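You operate a simulated robot arm through the tools that you are given. There is no shell and no other tool. Be economical: measure what you need, move in short steps, check, and stop when the job is done.

The job below is to be done with a simulated robot arm. You get a single attempt, and the scene is never put back.

## Task
Restock the block and the clip rail from the weights drawer.
Fine: stand the 35 g weight and the 25 g clip on the cabinet top, shut the drawer, then 35 g tight in hole seven, the clip on the free lug; leave the 45 g. Set down upright: clip weight. Where these are worked on the way, their far stop is far enough and under half their travel is too little: weights drawer.

The check looks at the end state, three seconds after you hand in, the way a careful person would. Anything else that was tipped, shoved, dropped, spilled or broken makes it a failure.

## Robot
A 6-joint arm with a fingered hand, hanging from a carriage that runs on a rail from [-210.3, -0.5] to [37.7, 0.1] (x, y) and turns from -351 to 336 degrees about z. Base frame: it is fixed where the carriage stands at the start and does not move with it; the origin is on the floor, on the carriage's upright axis, x ahead of it, y to its left, z up. Readings come in cm, degrees, newtons and seconds.
With the tool pointing down near the work surface it reaches from about 10 to 60 cm from the robot's upright axis, wherever it stands. Its first joint turns from -166.0 to 166.0 degrees. Places, roughly: front of the cabinet top [70, -10, 90]; number five rail lug [80, -10, 90]; number seven block hole [100, 0, 90]; nut (4x3x2 cm) [40, 10, 90]; weights drawer [70, -30, 80]. Payload 4 kg.
Tool frame: the origin (TCP) lies between the finger pads and is the grasp point; the fingertips stand 2.9 cm ahead of it; z points along the fingers, y is the line along which they close. The gripper opens to 10 cm. The gripper's body begins 3.4 cm behind the TCP. The gripper is a hand of 5 fingers: y runs from the thumb to the fingers, the wrist lies at [-1.5, -11.4, -18.9] in the tool frame, and closing takes about 1.5 s.
Orientation is that of the tool frame in the base frame, as a unit quaternion [x, y, z, w]. With the fingers straight down and the wrist toward the robot, the tool's x, y and z point along [0, 1, 0], [1, 0, 0] and [0, 0, -1] of the base frame.

## Interface
- The arm moves only by the tool jog_arm. Its argument "series" is one flat list of numbers, 7 for each row, row after row: the shift along the tool's x, y, z in cm, then the turn, a rotation vector about the tool's x, y, z in degrees, then the closure, from 0 (fully open) to 1 (shut). In form: [dx, dy, dz, rx, ry, rz, hand, dx, dy, dz, rx, ry, rz, hand, ...]. A call has 1 to 12 rows; each row is the pose to reach, as a shift and turn from the pose commanded when the call began, along the tool's axes at that moment. A row lasts 0.2 s, in which the tool goes at most 5 cm and 8.6 degrees; a call with a longer step from one row to the next is refused whole, and so is a gripper value outside its range. Where a pose cannot be reached the arm comes as near as it can. A force on the tool above 60 N (or 10 N above the force at the start of the call, whichever is more), or a blocked arm, ends the call early, and 0.2 s more pass. The fingers move at their own pace (about 10.8 cm/s each) and stop on an object; they squeeze with about 32 N. The grip force told is the motor's: it shows also when the fingers shut on nothing. Time passes only in rows, and 0.2 s behind the last, so rows that repeat a pose let the fingers close. It gives the time, the measured TCP pose, the force on the tool (base axes), the opening and the grip force at its end, in the units of the frame above (readings bear some noise), with the torque about the TCP (base axes, N m) and any sound that the robot's microphone picked up.
- Cameras (640 x 400 px; columns grow to the right, rows downward): "scene" is now at [25.59, -2.16, 171.4]; the picture's right is [-0.37, -0.93, 0.00], its down [-0.85, 0.33, -0.42] and it looks along [0.39, -0.15, -0.91] (base axes); focal length 278 px, centre (320, 200). "wrist" rides on the gripper at [6.6, -8.6, -12.1] in the tool frame; the picture's right is [-0.76, 0.31, -0.58], its down [-0.59, -0.70, 0.40] and it looks along [-0.28, 0.64, 0.71] (tool axes); focal length 247 px, centre (320, 200). There is no depth. A picture from a camera that has moved, and an enlarged one, comes with that camera's place and axes in the base frame and with its lens.
- get_image(camera): a new picture of that camera. No time passes.
- raise_lower(by): slides the trunk up (or, below 0, down) by that many cm; the arm and the scene camera ride with it, the base frame stays. It gives what a move gives, with no picture.
- roll_base(legs): drives the robot by 1 to 6 legs, each [ahead, left, turn to the left] in cm, cm and degrees, along the robot's own axes; the way and the turn of a leg run together, so that a leg with both is an arc; at most 150 cm and 180 degrees a leg. The arm and the cameras ride along, it lands a little off, and it stops where it bumps. It keeps to its track: a leg is cut to what the track allows. It gives what a move gives.
- grasp_type(shape): the hand has 5 fingers and takes this shape, open, in about a second: jaw (thumb against the fingers, like two jaws); tri (thumb and two fingers); tip (a fingertip pinch); poke (one finger out to press); point (the index stretched); flat (the hand flat); cup (the hand cupped); fist (a fist). The gripper value then closes the fingers along that shape, each until it touches; the sizes above hold for jaw. It gives what a move gives, with no picture.
- head_to(pan, tilt): turns the head with the scene camera to pan (to the left, within 155 degrees either way) and tilt (down, from -29 to 69), counted from straight ahead of the robot. It gives what a move gives.
- enlarge(camera, box): a new picture of the part [left, top, right, bottom] of that camera's present view, enlarged. No time passes.
- close_job(): hands the job in; it is judged then, once.

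Work in short steps. Places have to be worked out from the pictures, the camera data and where the tool is seen: move nearer, look again, correct. Check each grasp and each placing, and mend what went wrong. You have 120 turns and 98 pictures in all, those below and enlarged ones among them. Open the gripper and draw the arm clear of the work before you hand the job in, unless the task says otherwise; then end with one line.

The tools are called after "Call:" by a JSON object that holds its "api" and its "payload". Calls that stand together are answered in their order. jog_arm: Moves the arm, as the interface text tells. Its arguments: {"type":"object","properties":{"series":{"type":"array"}},"required":["series"]} The other tools are called the same way: raise_lower (by) slides the trunk up or down; grasp_type (shape) gives the hand a shape; roll_base (legs) drives the base; head_to (pan, tilt) turns the head that bears the scene camera; get_image (camera) takes a picture; enlarge (camera, box) takes an enlarged picture of a part of a camera's view; close_job () hands the job in.

At the start:

```text
clock: 0.0
ee_pos: [58.7, -31.06, 119.46]
tool_rot: [0.707, 0.707, 0.0, 0.0]
wrist_force: [-0.2, -0.6, -0.4]
ft_torque: [-0.02, 0.02, 0.02]
width: 9.98
gripper_force: 0.0
shape: jaw
trunk travel left (down, up): [-44.7, 15.3]
robot x, y, heading: [-0.07, 0.21, -0.0]
head pan, tilt: [-21.5, 65.4]
```

scene: 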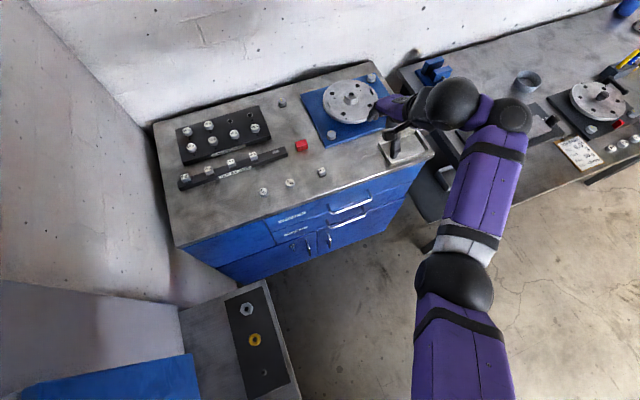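
wrist: 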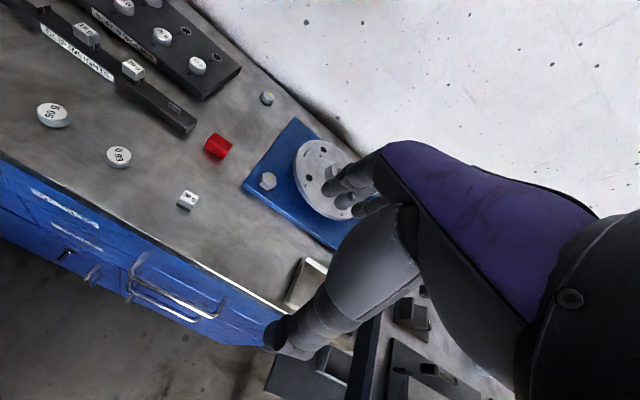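

I start by looking closer at the cabinet top, rail, block and drawers.

Call:
{"api": "enlarge", "payload": {"camera": "scene", "box": [150, 80, 310, 200]}}

Call:
{"api": "enlarge", "payload": {"camera": "scene", "box": [240, 160, 440, 285]}}

Call:
{"api": "enlarge", "payload": {"camera": "wrist", "box": [0, 0, 320, 300]}}

```text
3.33 times, centred on (230, 140) of scene
camera zoom: at [25.59, -2.16, 171.4], right [-0.37, -0.93, 0.0], down [-0.85, 0.33, -0.42], along [0.39, -0.15, -0.91], focal length 928 px, centre (620, 400)
```

zoom: 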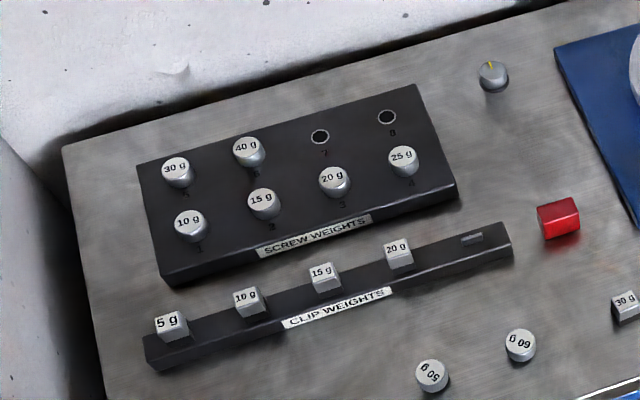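

```text
3.20 times, centred on (340, 222) of scene
camera zoom: at [25.59, -2.16, 171.4], right [-0.37, -0.93, 0.0], down [-0.85, 0.33, -0.42], along [0.39, -0.15, -0.91], focal length 891 px, centre (256, 128)
```

zoom: 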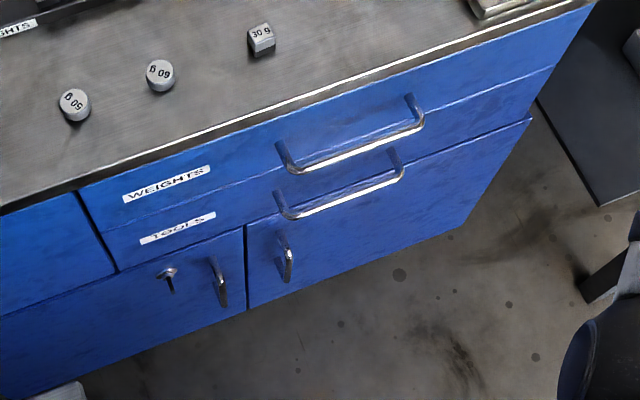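

```text
1.33 times, centred on (160, 150) of wrist
camera zoom: at [50.14, -24.65, 131.57], right [0.31, -0.76, 0.58], down [-0.7, -0.59, -0.4], along [0.64, -0.28, -0.71], focal length 329 px, centre (533, 267)
```

zoom: 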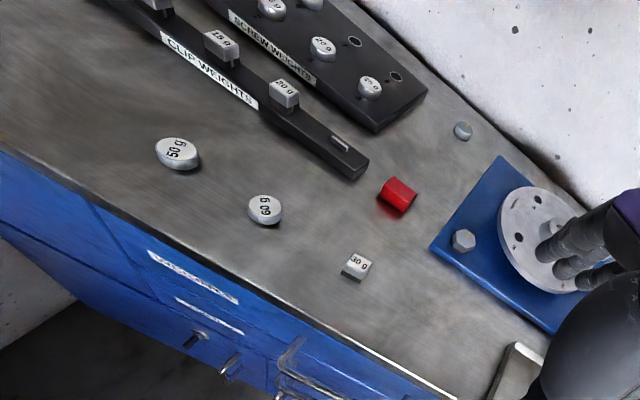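

The cabinet looks square to the base frame: front edge at about x=62.5, top at z≈90. The weights handle is a bar along y (about -19 to -35), near x≈58.5, z≈79. I pull the hand back and tilt the fingers forward toward the handle.

Call:
{"api": "jog_arm", "payload": {"series": [0.44, -1.52, 2.0, -8, 0, 0, 0, 0.89, -3.04, 4.0, -16, 0, 0, 0, 1.33, -4.57, 6.0, -24, 0, 0, 0, 1.78, -6.1, 8, -32, 0, 0, 0, 2.2, -7.6, 10, -40, 0, 0, 0, 2.67, -9.1, 12, -48, 0, 0, 0, 3.1, -10.6, 14, -56, 0, 0, 0, 3.55, -12.2, 16, -64, 0, 0, 0, 4, -13.7, 18, -72, 0, 0, 0, 4, -13.7, 18, -72, 0, 0, 0]}}

Call:
{"api": "get_image", "payload": {"camera": "wrist"}}

Call:
{"api": "get_image", "payload": {"camera": "scene"}}

```text
clock: 2.2
ee_pos: [44.83, -26.76, 102.4]
tool_rot: [0.573, 0.571, 0.416, 0.416]
wrist_force: [-0.4, 2.0, -0.6]
ft_torque: [0.0, -0.06, -0.09]
width: 9.99
gripper_force: 0.1
shape: jaw
out of reach, approached as far as the arm can: row 9, 10
trunk travel left (down, up): [-44.7, 15.3]
robot x, y, heading: [-0.06, -0.44, 0.0]
head pan, tilt: [-21.5, 65.4]
```

```text
92 pictures are left
camera wrist: at [30.66, -20.32, 97.88], right [-0.46, -0.76, 0.47], down [0.16, -0.59, -0.79], along [0.88, -0.29, 0.39], focal length 247 px, centre (320, 200)
```

wrist: 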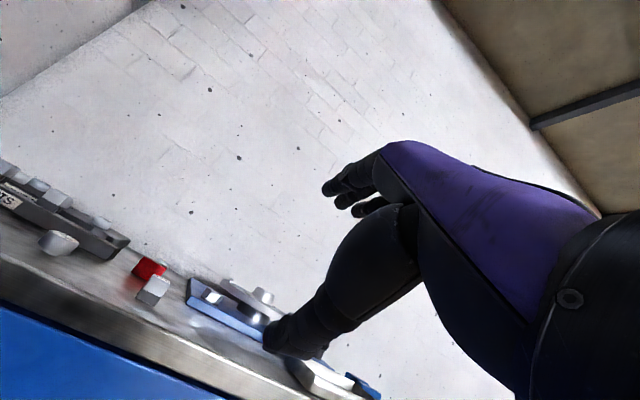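

```text
91 pictures are left
camera scene: at [25.56, -2.1, 171.39], right [-0.37, -0.93, 0.0], down [-0.85, 0.33, -0.42], along [0.39, -0.15, -0.91], focal length 278 px, centre (320, 200)
```

scene: 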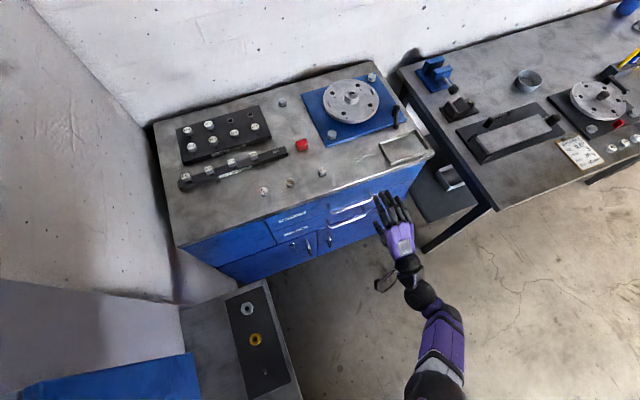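

The pose is near the reach limit at this trunk height, so I lower the trunk to bring the hand level with the handle.

Call:
{"api": "raise_lower", "payload": {"by": -20}}

Call:
{"api": "get_image", "payload": {"camera": "wrist"}}

Call:
{"api": "enlarge", "payload": {"camera": "scene", "box": [240, 120, 480, 270]}}

```text
clock: 4.4
ee_pos: [44.96, -26.97, 82.45]
tool_rot: [0.573, 0.572, 0.415, 0.416]
wrist_force: [0.7, 0.7, -0.1]
ft_torque: [-0.04, 0.02, 0.03]
width: 10.01
gripper_force: 0.0
shape: jaw
trunk travel left (down, up): [-24.7, 35.3]
robot x, y, heading: [-0.05, -0.04, 0.3]
head pan, tilt: [-21.5, 65.4]
```

```text
90 pictures are left
camera wrist: at [30.76, -20.51, 77.95], right [-0.46, -0.76, 0.47], down [0.16, -0.59, -0.79], along [0.88, -0.28, 0.39], focal length 247 px, centre (320, 200)
```

wrist: 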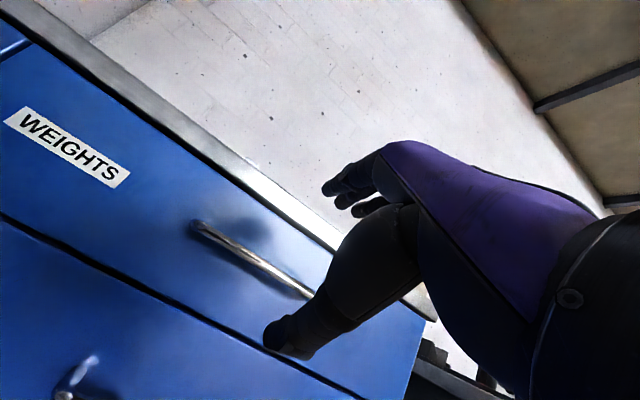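

```text
2.67 times, centred on (360, 195) of scene
camera zoom: at [25.59, -2.17, 151.41], right [-0.37, -0.93, 0.0], down [-0.85, 0.33, -0.42], along [0.39, -0.15, -0.91], focal length 742 px, centre (213, 213)
```

zoom: 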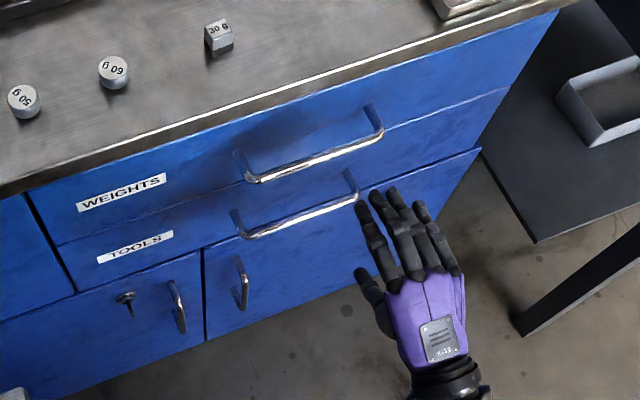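

Triangulation puts the bar at about x=58.4, z=80.1, centred on y≈-27. I move forward most of the way and check.

Call:
{"api": "jog_arm", "payload": {"series": [0, 0.4, 3, 0, 0, 0, 0, 0, 0.8, 6, 0, 0, 0, 0, 0, 1.2, 8, 0, 0, 0, 0, 0, 1.2, 8, 0, 0, 0, 0]}}

Call:
{"api": "enlarge", "payload": {"camera": "scene", "box": [240, 120, 480, 270]}}

Call:
{"api": "get_image", "payload": {"camera": "wrist"}}

```text
clock: 5.4
ee_pos: [51.23, -27.26, 84.32]
tool_rot: [0.572, 0.572, 0.416, 0.416]
wrist_force: [0.5, 0.9, -0.2]
ft_torque: [-0.03, -0.02, 0.0]
width: 9.95
gripper_force: 0.0
shape: jaw
out of reach, approached as far as the arm can: row 1, 2, 3, 4
trunk travel left (down, up): [-24.7, 35.3]
robot x, y, heading: [0.19, -0.24, -0.1]
head pan, tilt: [-21.5, 65.4]
```

```text
2.67 times, centred on (360, 195) of scene
camera zoom: at [25.6, -2.16, 151.41], right [-0.37, -0.93, 0.0], down [-0.85, 0.33, -0.42], along [0.39, -0.15, -0.91], focal length 742 px, centre (213, 213)
```

zoom: 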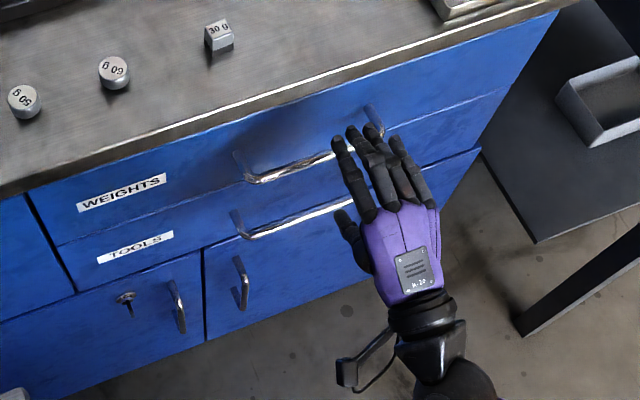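

```text
87 pictures are left
camera wrist: at [37.15, -20.79, 79.8], right [-0.46, -0.76, 0.47], down [0.16, -0.59, -0.79], along [0.88, -0.28, 0.39], focal length 247 px, centre (320, 200)
```

wrist: 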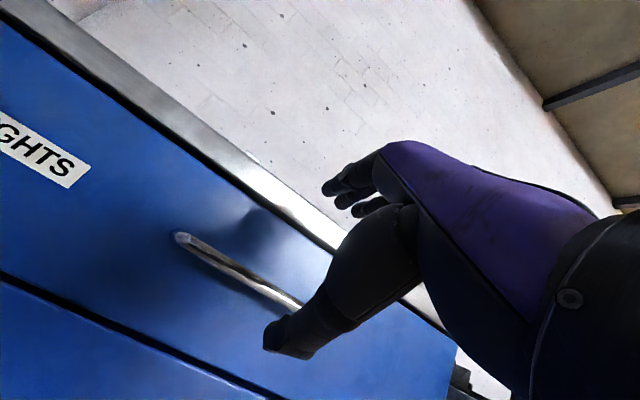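

Height is what limits the reach, so I lower the trunk further while the fingertips are still clear of the bar.

Call:
{"api": "raise_lower", "payload": {"by": -12}}

Call:
{"api": "jog_arm", "payload": {"series": [0, 0, 0, 0, 0, 0, 0]}}

```text
clock: 6.9
ee_pos: [51.24, -27.22, 72.15]
tool_rot: [0.572, 0.571, 0.415, 0.417]
wrist_force: [-0.2, 0.6, -0.7]
ft_torque: [0.0, 0.01, 0.01]
width: 9.99
gripper_force: 0.1
shape: jaw
trunk travel left (down, up): [-12.7, 47.3]
robot x, y, heading: [0.01, 0.37, -0.1]
head pan, tilt: [-21.5, 65.4]
```

```text
clock: 7.3
ee_pos: [51.21, -27.16, 72.29]
tool_rot: [0.572, 0.572, 0.415, 0.416]
wrist_force: [-0.7, 0.5, -0.2]
ft_torque: [-0.01, -0.03, 0.04]
width: 9.99
gripper_force: 0.0
shape: jaw
trunk travel left (down, up): [-12.7, 47.3]
robot x, y, heading: [-0.24, 0.16, -0.3]
head pan, tilt: [-21.5, 65.4]
```

I now lift to bar height, then move forward so the bar sits between the fingers and thumb.

Call:
{"api": "jog_arm", "payload": {"series": [0, 3.75, -1.2, 0, 0, 0, 0, 0, 7.5, -2.44, 0, 0, 0, 0, 0, 8.3, 0, 0, 0, 0, 0, 0, 9.0, 2.3, 0, 0, 0, 0, 0, 9.7, 4.4, 0, 0, 0, 0, 0, 9.7, 4.4, 0, 0, 0, 0]}}

Call:
{"api": "get_image", "payload": {"camera": "wrist"}}

Call:
{"api": "enlarge", "payload": {"camera": "scene", "box": [240, 80, 480, 230]}}

```text
clock: 8.5
ee_pos: [57.73, -28.7, 78.01]
tool_rot: [0.57, 0.566, 0.424, 0.417]
wrist_force: [-22.1, 2.4, 0.5]
ft_torque: [-0.08, -1.08, -0.15]
width: 9.72
gripper_force: 0.1
shape: jaw
out of reach, approached as far as the arm can: row 1, 2, 3, 4, 5, 6
trunk travel left (down, up): [-12.7, 47.3]
robot x, y, heading: [0.01, -0.22, -0.0]
head pan, tilt: [-21.5, 65.4]
stopped in row 6: the force on the tool passed its limit at 114 N (the readings are from after the stop); the commanded pose is now the measured one
```

```text
86 pictures are left
camera wrist: at [43.57, -22.27, 73.35], right [-0.46, -0.76, 0.45], down [0.18, -0.58, -0.8], along [0.87, -0.29, 0.4], focal length 247 px, centre (320, 200)
```

wrist: 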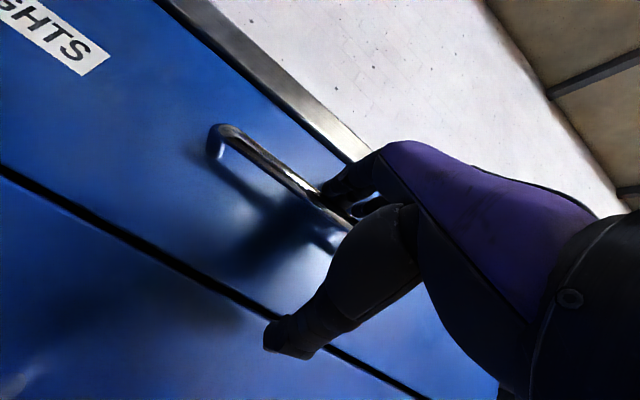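

```text
2.67 times, centred on (360, 155) of scene
camera zoom: at [25.25, -2.19, 139.32], right [-0.37, -0.93, 0.0], down [-0.85, 0.34, -0.41], along [0.38, -0.15, -0.91], focal length 742 px, centre (213, 320)
```

zoom: 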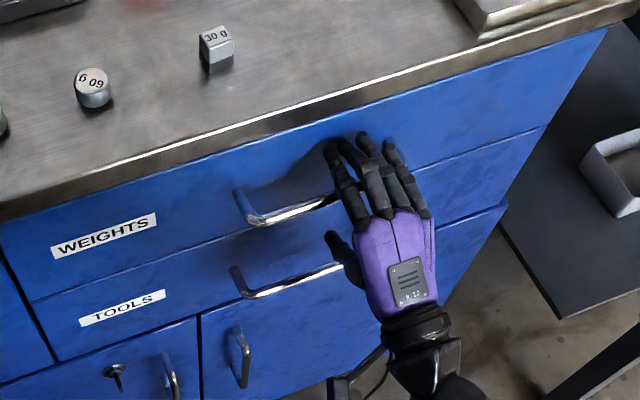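

The fingertips touched the drawer front, with the bar between fingers and thumb. I back off a little, raise the trunk 1.5 cm to centre the bar, then close.

Call:
{"api": "jog_arm", "payload": {"series": [0, 0, -1.0, 0, 0, 0, 0, 0, 0, -1.2, 0, 0, 0, 0]}}

Call:
{"api": "raise_lower", "payload": {"by": 1.5}}

Call:
{"api": "jog_arm", "payload": {"series": [0, 0, 0, 0, 0, 0, 0.4, 0, 0, 0, 0, 0, 0, 0.7, 0, 0, 0, 0, 0, 0, 1, 0, 0, 0, 0, 0, 0, 1, 0, 0, 0, 0, 0, 0, 1, 0, 0, 0, 0, 0, 0, 1, 0, 0, 0, 0, 0, 0, 1, 0, 0, 0, 0, 0, 0, 1]}}

Call:
{"api": "get_image", "payload": {"camera": "wrist"}}

```text
clock: 9.1
ee_pos: [57.58, -28.86, 77.2]
tool_rot: [0.562, 0.576, 0.423, 0.417]
wrist_force: [-15.5, 1.1, 2.1]
ft_torque: [-0.12, -0.96, -0.13]
width: 9.95
gripper_force: 0.1
shape: jaw
out of reach, approached as far as the arm can: row 2
trunk travel left (down, up): [-12.7, 47.3]
robot x, y, heading: [0.46, 0.08, 0.1]
head pan, tilt: [-21.5, 65.4]
```

```text
clock: 9.8
ee_pos: [57.66, -28.77, 78.57]
tool_rot: [0.562, 0.577, 0.422, 0.416]
wrist_force: [-10.9, 0.4, -0.9]
ft_torque: [-0.02, -0.36, -0.11]
width: 9.67
gripper_force: 0.1
shape: jaw
trunk travel left (down, up): [-14.2, 45.8]
robot x, y, heading: [0.05, 0.13, 0.1]
head pan, tilt: [-21.5, 65.4]
```

```text
clock: 11.6
ee_pos: [58.06, -28.9, 79.0]
tool_rot: [0.561, 0.576, 0.423, 0.418]
wrist_force: [3.5, 2.2, 9.3]
ft_torque: [-0.29, -0.02, 0.07]
width: 0.1
gripper_force: 31.9
shape: jaw
trunk travel left (down, up): [-14.2, 45.8]
robot x, y, heading: [-0.09, -0.0, 0.2]
head pan, tilt: [-21.5, 65.4]
```

```text
84 pictures are left
camera wrist: at [43.89, -22.78, 74.21], right [-0.45, -0.76, 0.47], down [0.19, -0.59, -0.79], along [0.87, -0.26, 0.41], focal length 247 px, centre (320, 200)
```

wrist: 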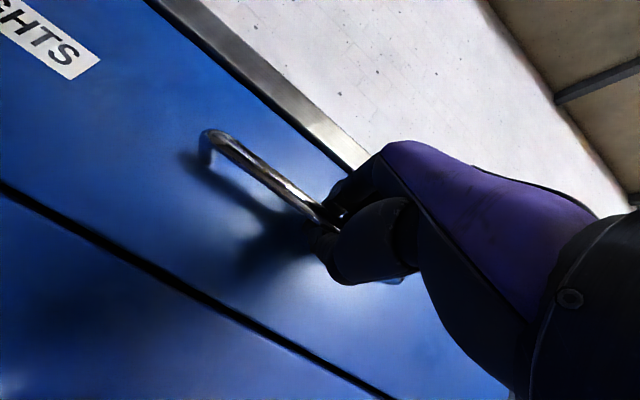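

The opening reads almost zero, but the fingers look wrapped around the bar. I test with a short pull.

Call:
{"api": "jog_arm", "payload": {"series": [0, -0.5, -1.5, 0, 0, 0, 1, 0, -1, -3, 0, 0, 0, 1, 0, -1.5, -4.7, 0, 0, 0, 1, 0, -1.9, -6, 0, 0, 0, 1, 0, -1.9, -6, 0, 0, 0, 1]}}

Call:
{"api": "get_image", "payload": {"camera": "scene"}}

```text
clock: 12.8
ee_pos: [53.13, -29.43, 78.06]
tool_rot: [0.55, 0.582, 0.428, 0.42]
wrist_force: [0.1, 10.2, 52.1]
ft_torque: [-0.66, 0.15, -0.1]
width: 0.24
gripper_force: 32.2
shape: jaw
out of reach, approached as far as the arm can: row 3, 4
trunk travel left (down, up): [-14.2, 45.8]
robot x, y, heading: [-0.4, 0.01, -0.2]
head pan, tilt: [-21.5, 65.4]
```

```text
83 pictures are left
camera scene: at [25.83, -2.19, 141.03], right [-0.37, -0.93, 0.0], down [-0.84, 0.33, -0.42], along [0.39, -0.15, -0.91], focal length 278 px, centre (320, 200)
```

scene: 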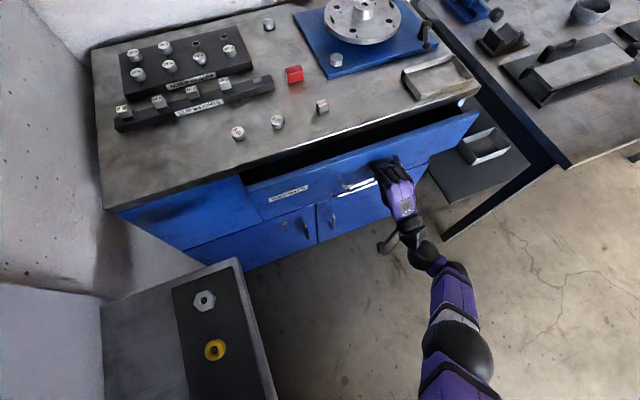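

The drawer is coming out. The arm is pressing down on the bar, so I relieve that slightly and pull the rest with the base.

Call:
{"api": "raise_lower", "payload": {"by": 0.6}}

Call:
{"api": "roll_base", "payload": {"legs": [[-12, 0, 0]]}}

Call:
{"api": "get_image", "payload": {"camera": "scene"}}

```text
clock: 13.3
ee_pos: [52.87, -29.44, 78.02]
tool_rot: [0.553, 0.582, 0.425, 0.418]
wrist_force: [-0.9, 6.8, 36.1]
ft_torque: [-0.51, 0.06, -0.03]
width: 0.27
gripper_force: 31.7
shape: jaw
trunk travel left (down, up): [-14.8, 45.2]
robot x, y, heading: [0.08, 0.06, -0.3]
head pan, tilt: [-21.5, 65.4]
```

```text
clock: 14.5
ee_pos: [40.93, -29.36, 78.18]
tool_rot: [0.552, 0.582, 0.426, 0.418]
wrist_force: [1.5, 8.7, 37.6]
ft_torque: [-0.53, 0.09, 0.1]
width: 0.22
gripper_force: 31.9
shape: jaw
trunk travel left (down, up): [-14.8, 45.2]
robot x, y, heading: [-12.24, 0.12, -0.1]
head pan, tilt: [-21.5, 65.4]
```

```text
82 pictures are left
camera scene: at [13.77, -2.27, 141.56], right [-0.37, -0.93, 0.0], down [-0.84, 0.34, -0.42], along [0.39, -0.15, -0.91], focal length 278 px, centre (320, 200)
```

scene: 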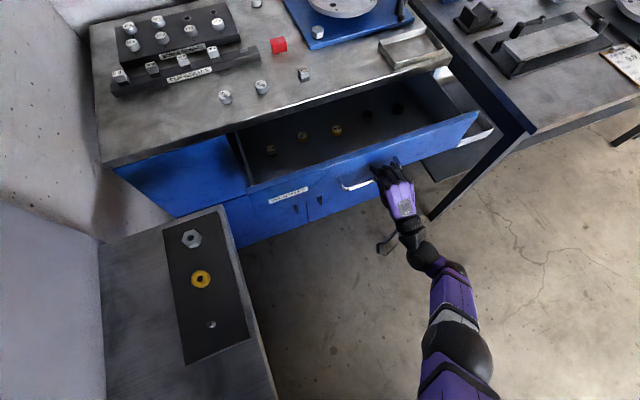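

Open about 17 cm, with brass pieces visible inside. I keep pulling toward the stop.

Call:
{"api": "roll_base", "payload": {"legs": [[-12, 0, 0]]}}

Call:
{"api": "get_image", "payload": {"camera": "scene"}}

```text
clock: 15.8
ee_pos: [29.04, -29.54, 78.22]
tool_rot: [0.551, 0.583, 0.427, 0.417]
wrist_force: [1.4, 4.9, 30.7]
ft_torque: [-0.37, 0.05, 0.16]
width: 0.13
gripper_force: 32.2
shape: jaw
trunk travel left (down, up): [-14.8, 45.2]
robot x, y, heading: [-23.8, 0.13, -0.4]
head pan, tilt: [-21.5, 65.4]
```

```text
81 pictures are left
camera scene: at [2.0, -2.31, 141.56], right [-0.37, -0.93, 0.0], down [-0.84, 0.34, -0.42], along [0.39, -0.15, -0.91], focal length 278 px, centre (320, 200)
```

scene: 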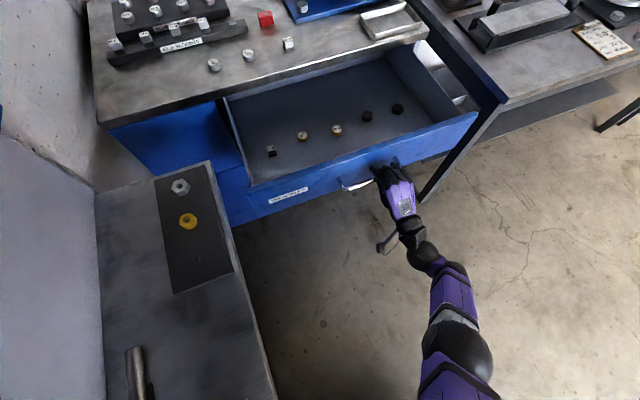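

Open about 29 cm, no stop yet; I pull a bit more.

Call:
{"api": "roll_base", "payload": {"legs": [[-7, 0, 0]]}}

Call:
{"api": "get_image", "payload": {"camera": "scene"}}

```text
clock: 16.8
ee_pos: [23.19, -29.58, 78.51]
tool_rot: [0.551, 0.581, 0.428, 0.42]
wrist_force: [46.9, 1.2, 3.1]
ft_torque: [-0.16, 0.81, 0.48]
width: 0.0
gripper_force: 31.8
shape: jaw
trunk travel left (down, up): [-14.8, 45.2]
robot x, y, heading: [-30.69, 0.06, -0.2]
head pan, tilt: [-21.5, 65.4]
```

```text
80 pictures are left
camera scene: at [-4.36, -2.34, 141.7], right [-0.37, -0.93, 0.0], down [-0.84, 0.34, -0.42], along [0.39, -0.15, -0.91], focal length 278 px, centre (320, 200)
```

scene: 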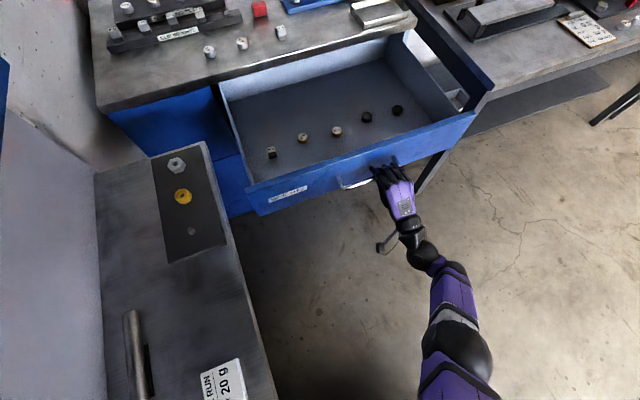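

Force jumped: the drawer is at its stop (~35 cm). I release and back off from the handle.

Call:
{"api": "jog_arm", "payload": {"series": [0, 0, 0, 0, 0, 0, 0.5, 0, 0, 0, 0, 0, 0, 0, 0, 0, 0, 0, 0, 0, 0, 0, 0, 0, 0, 0, 0, 0, 0, 0, 0, 0, 0, 0, 0, 0, 0, 0, 0, 0, 0, 0, 0, 0, 0, 0, 0, 0, 0]}}

Call:
{"api": "roll_base", "payload": {"legs": [[-10, 0, 0]]}}

Call:
{"api": "enlarge", "payload": {"camera": "scene", "box": [200, 0, 480, 175]}}

```text
clock: 18.4
ee_pos: [21.97, -29.47, 78.18]
tool_rot: [0.552, 0.583, 0.426, 0.418]
wrist_force: [0.7, -0.3, -0.1]
ft_torque: [0.0, -0.01, 0.0]
width: 9.98
gripper_force: 0.1
shape: jaw
trunk travel left (down, up): [-14.8, 45.2]
robot x, y, heading: [-30.57, -0.31, 0.1]
head pan, tilt: [-21.5, 65.4]
```

```text
clock: 19.5
ee_pos: [11.99, -29.51, 78.14]
tool_rot: [0.551, 0.584, 0.426, 0.417]
wrist_force: [0.6, 0.0, -0.6]
ft_torque: [0.03, -0.01, 0.01]
width: 10.0
gripper_force: 0.1
shape: jaw
trunk travel left (down, up): [-14.8, 45.2]
robot x, y, heading: [-40.35, 0.17, -0.3]
head pan, tilt: [-21.5, 65.4]
```

```text
2.29 times, centred on (340, 88) of scene
camera zoom: at [-14.98, -2.35, 141.49], right [-0.37, -0.93, 0.0], down [-0.84, 0.34, -0.42], along [0.39, -0.15, -0.91], focal length 636 px, centre (274, 457)
```

zoom: 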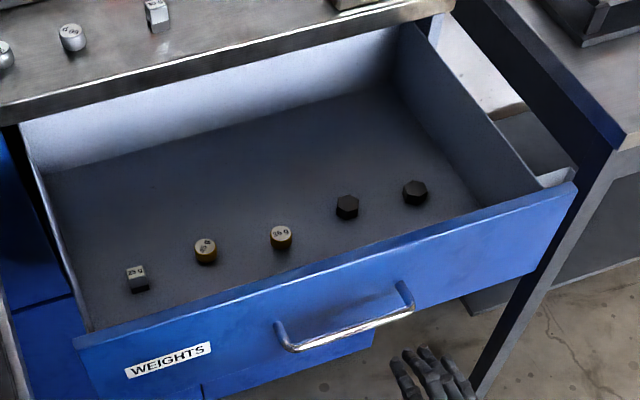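

The drawer is free of the hand. I raise the trunk to bring the hand above the drawer and zoom in on the weight labels.

Call:
{"api": "raise_lower", "payload": {"by": 36}}

Call:
{"api": "jog_arm", "payload": {"series": [0, 0, 0, 7.3, 0, 0.3, 0, 0, 0, 0, 14.6, 0, 0.6, 0, 0, 0, 0, 22, -0.2, 0.9, 0, 0, 0, 0, 29.3, -0.3, 1.2, 0, 0, 0, 0, 36.6, -0.4, 1.5, 0, 0, 0, 0, 44, -0.5, 1.7, 0, 0, 0, 0, 51.3, -0.6, 2, 0, 0, 0, 0, 58.6, -0.6, 2.3, 0, 0, 0, 0, 66, -0.7, 2.6, 0, 0, 0, 0, 73.2, -0.8, 2.9, 0]}}

Call:
{"api": "head_to", "payload": {"pan": -12, "tilt": 50}}

Call:
{"api": "get_image", "payload": {"camera": "scene"}}

Call:
{"api": "get_image", "payload": {"camera": "wrist"}}

```text
clock: 23.0
ee_pos: [12.21, -29.56, 114.1]
tool_rot: [0.551, 0.583, 0.427, 0.417]
wrist_force: [-0.3, -0.8, 0.9]
ft_torque: [-0.02, -0.03, -0.05]
width: 10.0
gripper_force: 0.0
shape: jaw
trunk travel left (down, up): [-50.8, 9.2]
robot x, y, heading: [-40.24, 0.17, -0.0]
head pan, tilt: [-21.5, 65.4]
```

```text
clock: 25.2
ee_pos: [12.12, -29.4, 114.36]
tool_rot: [0.708, 0.706, 0.0, -0.001]
wrist_force: [-0.3, -0.4, -0.4]
ft_torque: [0.01, 0.02, 0.0]
width: 9.98
gripper_force: 0.0
shape: jaw
out of reach, approached as far as the arm can: row 1, 2, 3, 4, 5, 6, 7
trunk travel left (down, up): [-50.8, 9.2]
robot x, y, heading: [-40.36, -0.38, -0.1]
head pan, tilt: [-21.5, 65.4]
```

```text
clock: 26.0
ee_pos: [12.08, -29.63, 114.3]
tool_rot: [0.708, 0.707, 0.0, -0.001]
wrist_force: [0.5, 1.1, -0.5]
ft_torque: [0.0, -0.02, -0.02]
width: 10.0
gripper_force: 0.0
shape: jaw
trunk travel left (down, up): [-50.8, 9.2]
robot x, y, heading: [-40.5, -0.06, 0.1]
head pan, tilt: [-12.0, 50.0]
```

```text
78 pictures are left
camera scene: at [-13.01, -1.75, 179.35], right [-0.21, -0.98, 0.0], down [-0.75, 0.16, -0.64], along [0.63, -0.14, -0.77], focal length 278 px, centre (320, 200)
```

scene: 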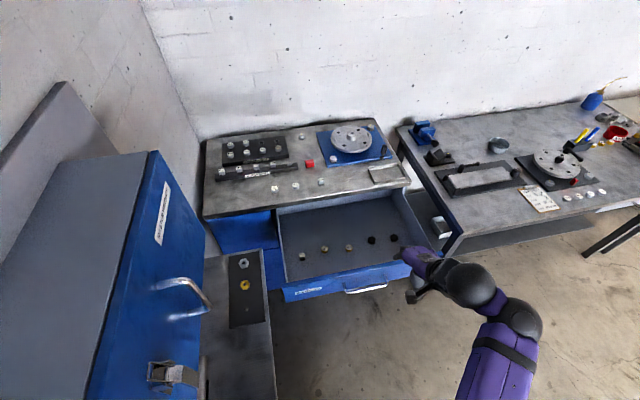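

```text
77 pictures are left
camera wrist: at [3.49, -23.14, 126.4], right [0.31, -0.76, 0.58], down [-0.7, -0.59, -0.4], along [0.64, -0.28, -0.71], focal length 247 px, centre (320, 200)
```

wrist: 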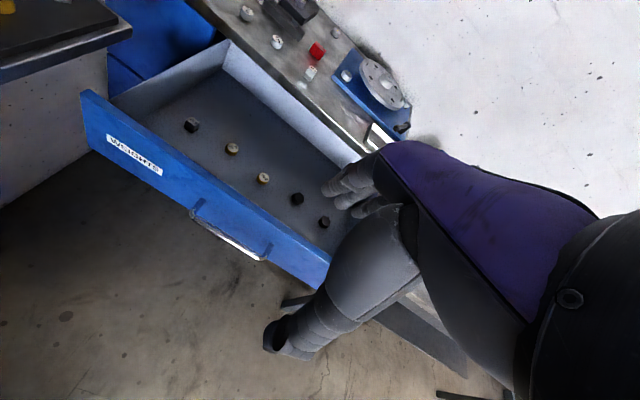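

I enlarge the drawer contents in both views to read labels and triangulate heights.

Call:
{"api": "enlarge", "payload": {"camera": "scene", "box": [270, 220, 430, 310]}}

Call:
{"api": "enlarge", "payload": {"camera": "wrist", "box": [160, 90, 350, 240]}}

```text
4.00 times, centred on (350, 265) of scene
camera zoom: at [-13.01, -1.75, 179.35], right [-0.21, -0.98, 0.0], down [-0.75, 0.16, -0.64], along [0.63, -0.14, -0.77], focal length 1114 px, centre (200, -60)
```

zoom: 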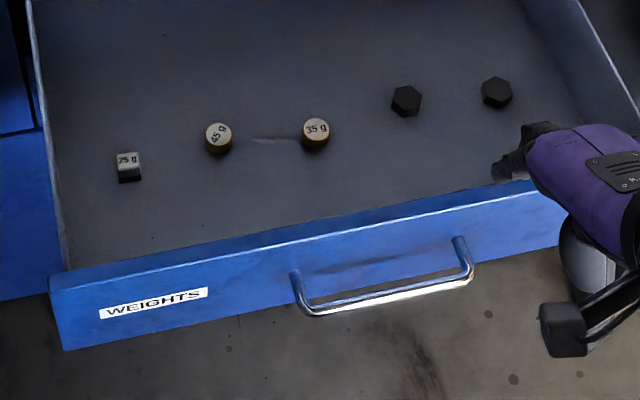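

```text
2.67 times, centred on (255, 165) of wrist
camera zoom: at [3.49, -23.14, 126.4], right [0.31, -0.76, 0.58], down [-0.7, -0.59, -0.4], along [0.64, -0.28, -0.71], focal length 659 px, centre (493, 293)
```

zoom: 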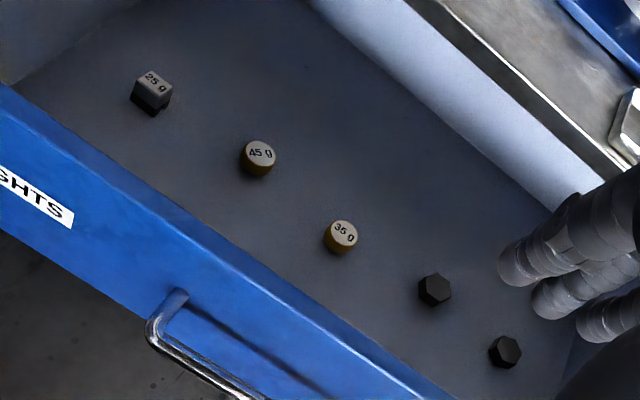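

The 35 g is the middle piece (about [44, -26.5], top z≈74.5), the 45 g is at y≈-16 and the clip at y≈-6. I drive forward so the hand is above the drawer and look at it in the "tip" shape.

Call:
{"api": "roll_base", "payload": {"legs": [[36, 0, 0]]}}

Call:
{"api": "grasp_type", "payload": {"shape": "tip"}}

Call:
{"api": "jog_arm", "payload": {"series": [0.7, -1, 4, 0, 0, 0, 0, 1.5, -2, 8, 0, 0, 0, 0, 2.2, -3, 12, 0, 0, 0, 0, 2.9, -4, 14.5, 0, 0, 0, 0, 2.9, -4, 14.5, 0, 0, 0, 0]}}

Call:
{"api": "get_image", "payload": {"camera": "scene"}}

Call:
{"api": "get_image", "payload": {"camera": "wrist"}}

```text
clock: 28.4
ee_pos: [48.52, -29.49, 114.43]
tool_rot: [0.708, 0.706, 0.0, 0.0]
wrist_force: [0.1, 0.3, 0.4]
ft_torque: [0.01, 0.03, -0.02]
width: 9.99
gripper_force: 0.0
shape: jaw
trunk travel left (down, up): [-50.8, 9.2]
robot x, y, heading: [-4.23, -0.35, -0.3]
head pan, tilt: [-12.0, 50.0]
```

```text
clock: 29.2
ee_pos: [48.53, -29.41, 114.28]
tool_rot: [0.709, 0.705, 0.0, 0.0]
wrist_force: [0.7, 0.3, 0.5]
ft_torque: [-0.01, 0.0, 0.02]
width: 10.0
gripper_force: 0.2
shape: tip
trunk travel left (down, up): [-50.8, 9.2]
robot x, y, heading: [-4.14, 0.24, -0.5]
head pan, tilt: [-12.0, 50.0]
```

```text
clock: 30.4
ee_pos: [44.48, -26.41, 100.0]
tool_rot: [0.708, 0.706, 0.0, 0.001]
wrist_force: [-0.3, -0.6, 0.6]
ft_torque: [-0.01, -0.01, -0.04]
width: 9.97
gripper_force: 0.1
shape: tip
trunk travel left (down, up): [-50.8, 9.2]
robot x, y, heading: [-4.08, -0.01, -0.2]
head pan, tilt: [-12.0, 50.0]
```

```text
74 pictures are left
camera scene: at [23.54, -1.69, 179.35], right [-0.21, -0.98, 0.0], down [-0.75, 0.16, -0.64], along [0.63, -0.14, -0.77], focal length 278 px, centre (320, 200)
```

scene: 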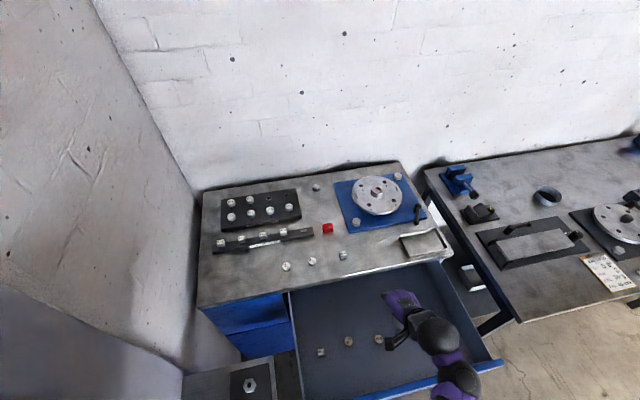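

```text
73 pictures are left
camera wrist: at [35.88, -20.07, 111.95], right [0.3, -0.76, 0.58], down [-0.71, -0.59, -0.4], along [0.64, -0.29, -0.71], focal length 247 px, centre (320, 200)
```

wrist: 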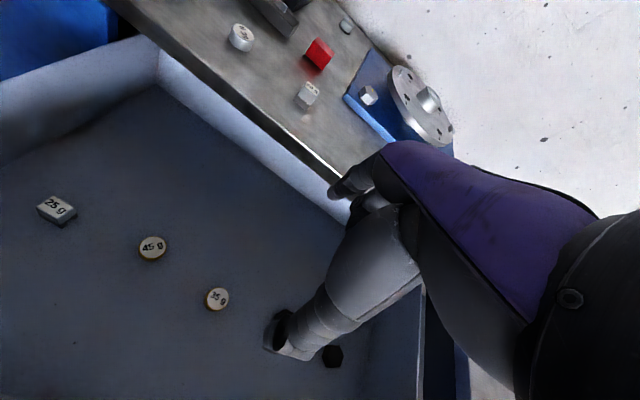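

Refined: 35 g at about [43.7, -27.1], 45 g at [45.4, -16.4], clip at [44.2, -6.1]. I descend over the 35 g partway and turn the head to watch.

Call:
{"api": "jog_arm", "payload": {"series": [-0.2, -0.2, 4.5, 0, 0, 0, 0, -0.4, -0.4, 9, 0, 0, 0, 0, -0.6, -0.7, 13.5, 0, 0, 0, 0, -0.6, -0.7, 17, 0, 0, 0, 0, -0.6, -0.7, 17, 0, 0, 0, 0]}}

Call:
{"api": "head_to", "payload": {"pan": -45, "tilt": 68}}

Call:
{"api": "get_image", "payload": {"camera": "wrist"}}

Call:
{"api": "get_image", "payload": {"camera": "scene"}}

```text
clock: 31.6
ee_pos: [43.1, -26.82, 83.89]
tool_rot: [0.709, 0.706, -0.001, 0.001]
wrist_force: [0.1, 0.4, 0.4]
ft_torque: [0.0, 0.01, 0.03]
width: 10.01
gripper_force: 0.1
shape: tip
out of reach, approached as far as the arm can: row 4, 5
trunk travel left (down, up): [-50.8, 9.2]
robot x, y, heading: [-4.19, 0.33, -0.0]
head pan, tilt: [-12.0, 50.0]
```

```text
clock: 32.6
ee_pos: [42.97, -26.73, 83.8]
tool_rot: [0.708, 0.706, 0.0, -0.001]
wrist_force: [0.1, 0.1, -0.4]
ft_torque: [-0.02, -0.02, -0.02]
width: 10.01
gripper_force: 0.1
shape: tip
trunk travel left (down, up): [-50.8, 9.2]
robot x, y, heading: [-3.79, 0.11, -0.3]
head pan, tilt: [-45.0, 68.0]
```

```text
72 pictures are left
camera wrist: at [34.51, -20.33, 95.89], right [0.3, -0.76, 0.58], down [-0.71, -0.59, -0.4], along [0.64, -0.28, -0.71], focal length 247 px, centre (320, 200)
```

wrist: 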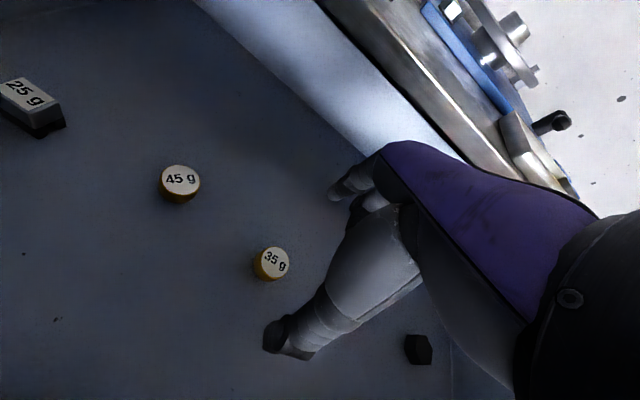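

```text
71 pictures are left
camera scene: at [20.02, -4.1, 177.23], right [-0.71, -0.7, 0.0], down [-0.65, 0.66, -0.38], along [0.26, -0.27, -0.93], focal length 278 px, centre (320, 200)
```

scene: 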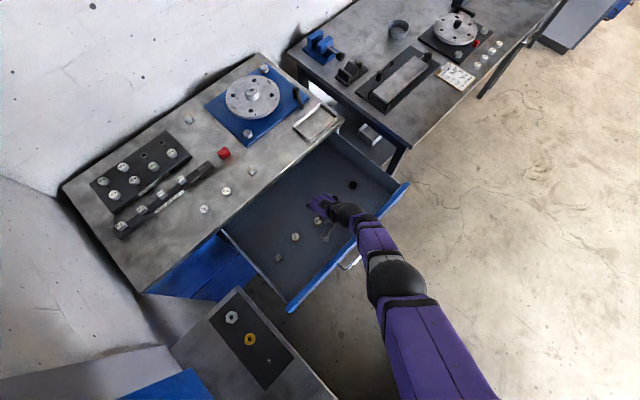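

Arm reach again limits the height, so I lower with the trunk: 6 cm, staying above the floor, then look again.

Call:
{"api": "raise_lower", "payload": {"by": -6}}

Call:
{"api": "jog_arm", "payload": {"series": [-0.4, 1.2, 0, 0, 0, 0, 0, -0.4, 1.2, 0, 0, 0, 0, 0]}}

Call:
{"api": "get_image", "payload": {"camera": "wrist"}}

Call:
{"api": "enlarge", "payload": {"camera": "scene", "box": [260, 160, 400, 260]}}

```text
clock: 33.6
ee_pos: [43.05, -26.77, 77.85]
tool_rot: [0.708, 0.706, -0.001, -0.001]
wrist_force: [0.2, -0.4, -0.6]
ft_torque: [0.01, -0.02, 0.0]
width: 9.99
gripper_force: 0.2
shape: tip
trunk travel left (down, up): [-44.8, 15.2]
robot x, y, heading: [-4.06, -0.12, -0.3]
head pan, tilt: [-45.0, 68.0]
```

```text
clock: 34.2
ee_pos: [43.77, -26.82, 78.4]
tool_rot: [0.707, 0.707, 0.001, 0.0]
wrist_force: [-0.9, 0.4, 0.1]
ft_torque: [0.02, 0.01, -0.01]
width: 10.01
gripper_force: 0.1
shape: tip
out of reach, approached as far as the arm can: row 1, 2
trunk travel left (down, up): [-44.8, 15.2]
robot x, y, heading: [-3.83, 0.12, -0.4]
head pan, tilt: [-45.0, 68.0]
```

```text
70 pictures are left
camera wrist: at [35.22, -20.4, 90.52], right [0.3, -0.76, 0.58], down [-0.71, -0.59, -0.4], along [0.64, -0.29, -0.71], focal length 247 px, centre (320, 200)
```

wrist: 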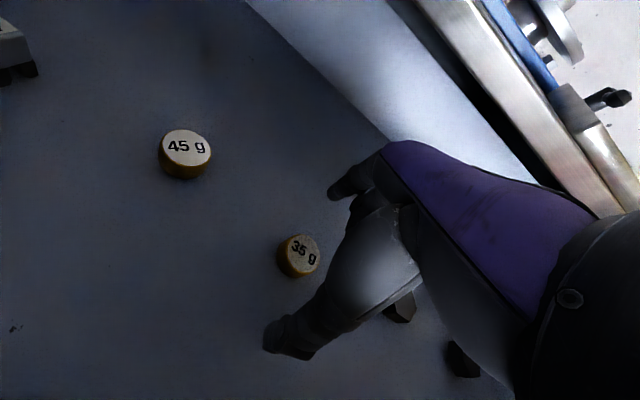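

```text
4.00 times, centred on (330, 210) of scene
camera zoom: at [20.02, -4.11, 171.23], right [-0.71, -0.7, 0.0], down [-0.65, 0.66, -0.37], along [0.26, -0.27, -0.93], focal length 1114 px, centre (280, 160)
```

zoom: 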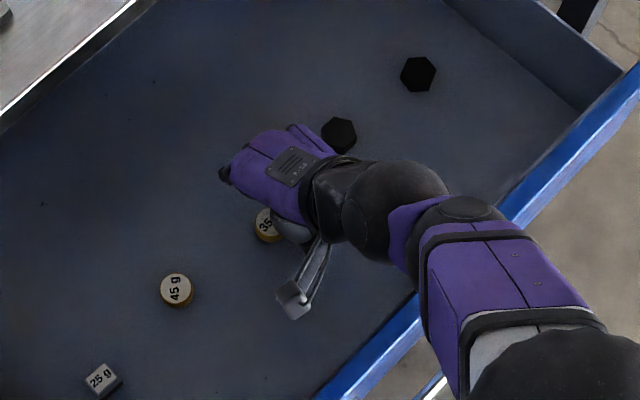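

The 35 g is near [44.4, -27.3], top z≈73.5. I lower 2.5 cm with the trunk and correct sideways.

Call:
{"api": "raise_lower", "payload": {"by": -2.5}}

Call:
{"api": "jog_arm", "payload": {"series": [-0.5, 0.7, 0, 0, 0, 0, 0, -0.5, 0.7, 0, 0, 0, 0, 0]}}

Call:
{"api": "get_image", "payload": {"camera": "wrist"}}

```text
clock: 34.9
ee_pos: [44.4, -26.99, 76.33]
tool_rot: [0.708, 0.706, 0.001, 0.004]
wrist_force: [3.8, 2.6, 28.8]
ft_torque: [0.08, 1.85, -0.16]
width: 10.0
gripper_force: 0.1
shape: tip
trunk travel left (down, up): [-42.3, 17.7]
robot x, y, heading: [-4.02, 0.14, -0.3]
head pan, tilt: [-45.0, 68.0]
```

```text
clock: 35.5
ee_pos: [44.3, -27.08, 76.32]
tool_rot: [0.708, 0.706, 0.001, -0.001]
wrist_force: [1.3, 2.6, 20.4]
ft_torque: [0.05, 1.35, -0.2]
width: 10.01
gripper_force: 0.0
shape: tip
out of reach, approached as far as the arm can: row 1, 2
trunk travel left (down, up): [-42.3, 17.7]
robot x, y, heading: [-4.01, -0.13, -0.4]
head pan, tilt: [-45.0, 68.0]
```

```text
68 pictures are left
camera wrist: at [35.78, -20.71, 88.39], right [0.3, -0.76, 0.58], down [-0.7, -0.59, -0.4], along [0.64, -0.28, -0.71], focal length 247 px, centre (320, 200)
```

wrist: 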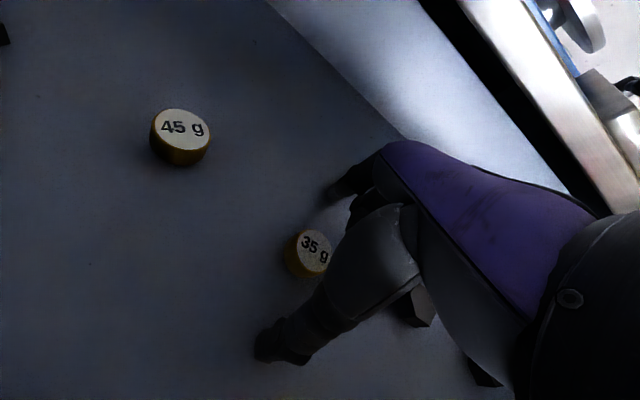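

The upward 20 N with its torque says the open thumb tip is touching the drawer floor. I lift slightly, shift a touch, and close gently on the weight.

Call:
{"api": "raise_lower", "payload": {"by": 0.8}}

Call:
{"api": "jog_arm", "payload": {"series": [-0.3, 0, 0, 0, 0, 0, 0.2, -0.3, 0, 0, 0, 0, 0, 0.4, -0.3, 0, 0, 0, 0, 0, 0.5, -0.3, 0, 0, 0, 0, 0, 0.5, -0.3, 0, 0, 0, 0, 0, 0.5, -0.3, 0, 0, 0, 0, 0, 0.5]}}

Call:
{"api": "get_image", "payload": {"camera": "wrist"}}

```text
clock: 36.1
ee_pos: [44.03, -27.04, 76.97]
tool_rot: [0.709, 0.706, 0.0, -0.002]
wrist_force: [-0.1, -0.5, -0.2]
ft_torque: [0.0, -0.01, -0.02]
width: 10.0
gripper_force: 0.1
shape: tip
trunk travel left (down, up): [-43.1, 16.9]
robot x, y, heading: [-3.68, -0.03, -0.3]
head pan, tilt: [-45.0, 68.0]
```

```text
clock: 37.5
ee_pos: [44.03, -27.3, 77.16]
tool_rot: [0.708, 0.707, 0.0, 0.0]
wrist_force: [0.0, 0.7, -0.6]
ft_torque: [-0.01, 0.01, 0.02]
width: 5.05
gripper_force: 0.0
shape: tip
trunk travel left (down, up): [-43.1, 16.9]
robot x, y, heading: [-4.17, 0.14, -0.4]
head pan, tilt: [-45.0, 68.0]
```

```text
67 pictures are left
camera wrist: at [35.58, -20.92, 89.25], right [0.3, -0.76, 0.58], down [-0.71, -0.59, -0.4], along [0.64, -0.29, -0.71], focal length 247 px, centre (320, 200)
```

wrist: 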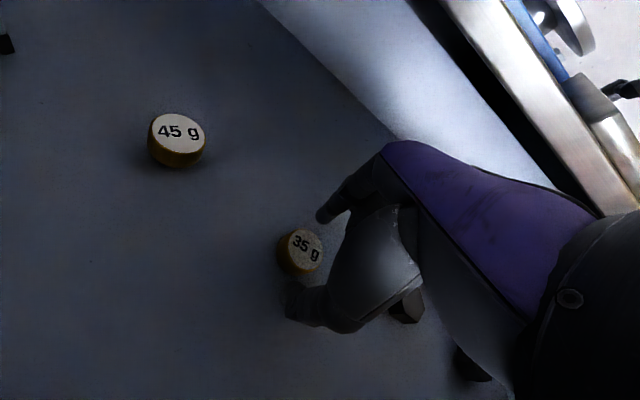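

With fingers half closed the weight sits between them but lower. I lower 1 cm and check the force.

Call:
{"api": "raise_lower", "payload": {"by": -1.2}}

Call:
{"api": "enlarge", "payload": {"camera": "wrist", "box": [220, 150, 420, 350]}}

```text
clock: 38.1
ee_pos: [44.9, -27.79, 76.49]
tool_rot: [0.709, 0.705, 0.001, 0.006]
wrist_force: [5.8, -2.2, 5.9]
ft_torque: [0.07, 0.49, 0.08]
width: 2.9
gripper_force: 20.3
shape: tip
trunk travel left (down, up): [-41.9, 18.1]
robot x, y, heading: [-3.87, -0.23, -0.7]
head pan, tilt: [-45.0, 68.0]
```

```text
2.00 times, centred on (320, 250) of wrist
camera zoom: at [36.21, -21.18, 88.41], right [0.3, -0.75, 0.58], down [-0.7, -0.59, -0.4], along [0.65, -0.29, -0.7], focal length 494 px, centre (320, 100)
```

zoom: 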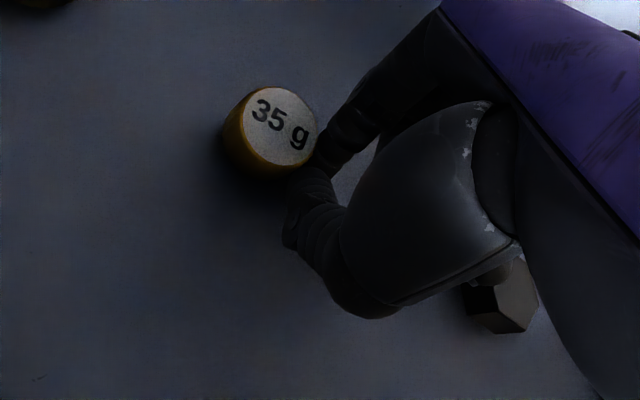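

The thumb met the weight off to one side and pushed it. I raise a little, open, and look again.

Call:
{"api": "jog_arm", "payload": {"series": [0, 0, 0, 0, 0, 0, 0.2, 0, 0, 0, 0, 0, 0, 0, 0, 0, -1.5, 0, 0, 0, 0, 0, 0, -3, 0, 0, 0, 0, 0, 0, -4, 0, 0, 0, 0, 0, 0, -4, 0, 0, 0, 0]}}

Call:
{"api": "get_image", "payload": {"camera": "wrist"}}

Call:
{"api": "enlarge", "payload": {"camera": "scene", "box": [260, 160, 400, 260]}}

```text
clock: 39.3
ee_pos: [42.69, -25.97, 75.7]
tool_rot: [0.71, 0.702, 0.003, -0.06]
wrist_force: [-1.6, -5.7, 26.4]
ft_torque: [-0.16, -0.74, -0.14]
width: 10.0
gripper_force: 0.0
shape: tip
out of reach, approached as far as the arm can: row 3, 4
trunk travel left (down, up): [-41.9, 18.1]
robot x, y, heading: [-3.88, -0.49, -0.2]
head pan, tilt: [-45.0, 68.0]
stopped in row 5: the force on the tool passed its limit at 91 N (the readings are from after the stop); the commanded pose is now the measured one
```

```text
65 pictures are left
camera wrist: at [35.23, -20.67, 89.05], right [0.34, -0.81, 0.48], down [-0.74, -0.54, -0.39], along [0.58, -0.22, -0.78], focal length 247 px, centre (320, 200)
```

wrist: 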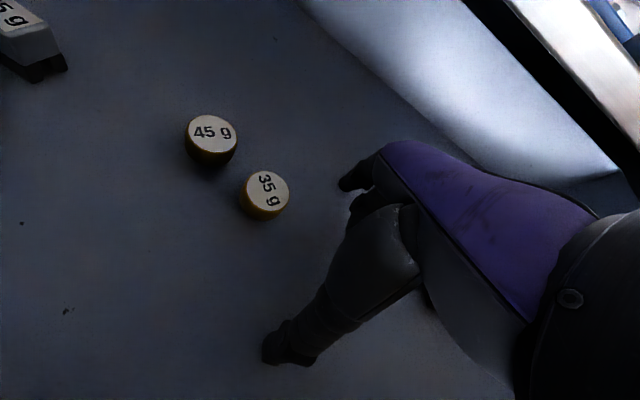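

```text
4.00 times, centred on (330, 210) of scene
camera zoom: at [20.12, -4.23, 168.42], right [-0.71, -0.7, 0.0], down [-0.65, 0.66, -0.38], along [0.27, -0.27, -0.93], focal length 1114 px, centre (280, 160)
```

zoom: 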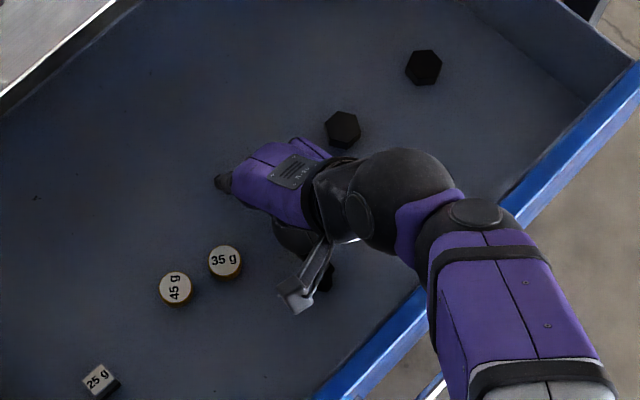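

The 35 g slid next to the 45 g but is still upright. The arm is near a joint limit in this posture, so I lift with the trunk, raise the hand relative to the trunk with level orientation, and will then work with a lower trunk.

Call:
{"api": "raise_lower", "payload": {"by": 10}}

Call:
{"api": "jog_arm", "payload": {"series": [0, 0, -4, -4.6, -5.1, -0.6, 0, 0, 0, -8, -4.6, -5.1, -0.6, 0, 0, 0, -12, -4.6, -5.1, -0.6, 0, 0, 0, -16, -4.6, -5.1, -0.6, 0, 0, 0, -16, -4.6, -5.1, -0.6, 0]}}

Call:
{"api": "raise_lower", "payload": {"by": -16}}

Call:
{"api": "get_image", "payload": {"camera": "scene"}}

Call:
{"api": "get_image", "payload": {"camera": "wrist"}}

```text
clock: 40.6
ee_pos: [42.14, -25.3, 85.33]
tool_rot: [0.709, 0.702, 0.004, -0.067]
wrist_force: [-0.2, 0.8, 0.1]
ft_torque: [0.01, 0.01, 0.02]
width: 10.02
gripper_force: 0.1
shape: tip
trunk travel left (down, up): [-51.9, 8.1]
robot x, y, heading: [-3.88, -0.44, -0.5]
head pan, tilt: [-45.0, 68.0]
```

```text
clock: 41.8
ee_pos: [43.3, -26.93, 101.15]
tool_rot: [0.707, 0.707, 0.0, -0.007]
wrist_force: [0.7, -0.2, -0.7]
ft_torque: [-0.01, -0.01, -0.03]
width: 10.0
gripper_force: 0.0
shape: tip
trunk travel left (down, up): [-51.9, 8.1]
robot x, y, heading: [-3.91, 0.24, -0.1]
head pan, tilt: [-45.0, 68.0]
```

```text
clock: 43.6
ee_pos: [43.38, -26.93, 85.18]
tool_rot: [0.707, 0.707, 0.0, -0.007]
wrist_force: [0.0, 0.6, 0.6]
ft_torque: [0.02, 0.01, -0.01]
width: 9.97
gripper_force: 0.1
shape: tip
trunk travel left (down, up): [-35.9, 24.1]
robot x, y, heading: [-3.85, -0.04, -0.1]
head pan, tilt: [-45.0, 68.0]
```

```text
63 pictures are left
camera scene: at [20.02, -4.12, 162.34], right [-0.71, -0.7, 0.0], down [-0.65, 0.66, -0.37], along [0.26, -0.27, -0.93], focal length 278 px, centre (320, 200)
```

scene: 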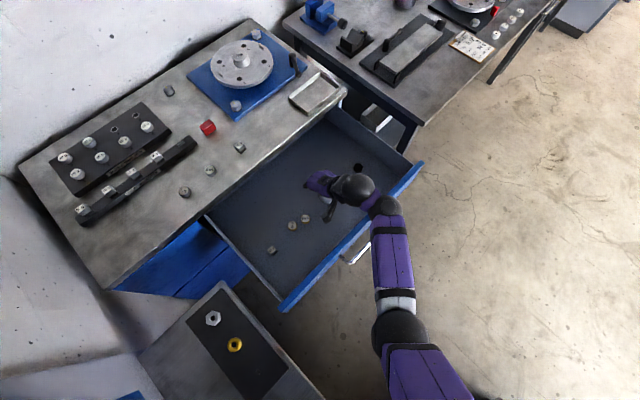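

```text
62 pictures are left
camera wrist: at [34.89, -20.67, 97.34], right [0.31, -0.76, 0.57], down [-0.71, -0.58, -0.4], along [0.63, -0.28, -0.72], focal length 247 px, centre (320, 200)
```

wrist: 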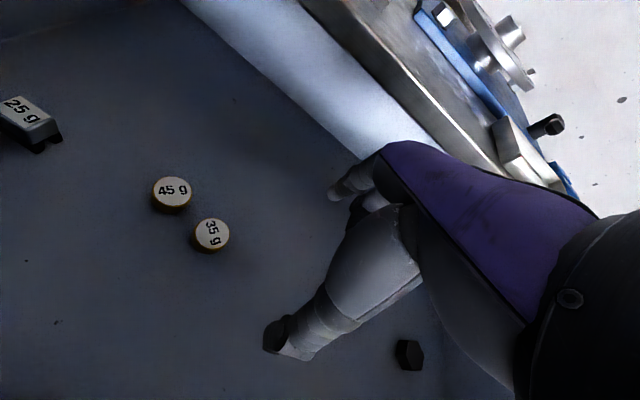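

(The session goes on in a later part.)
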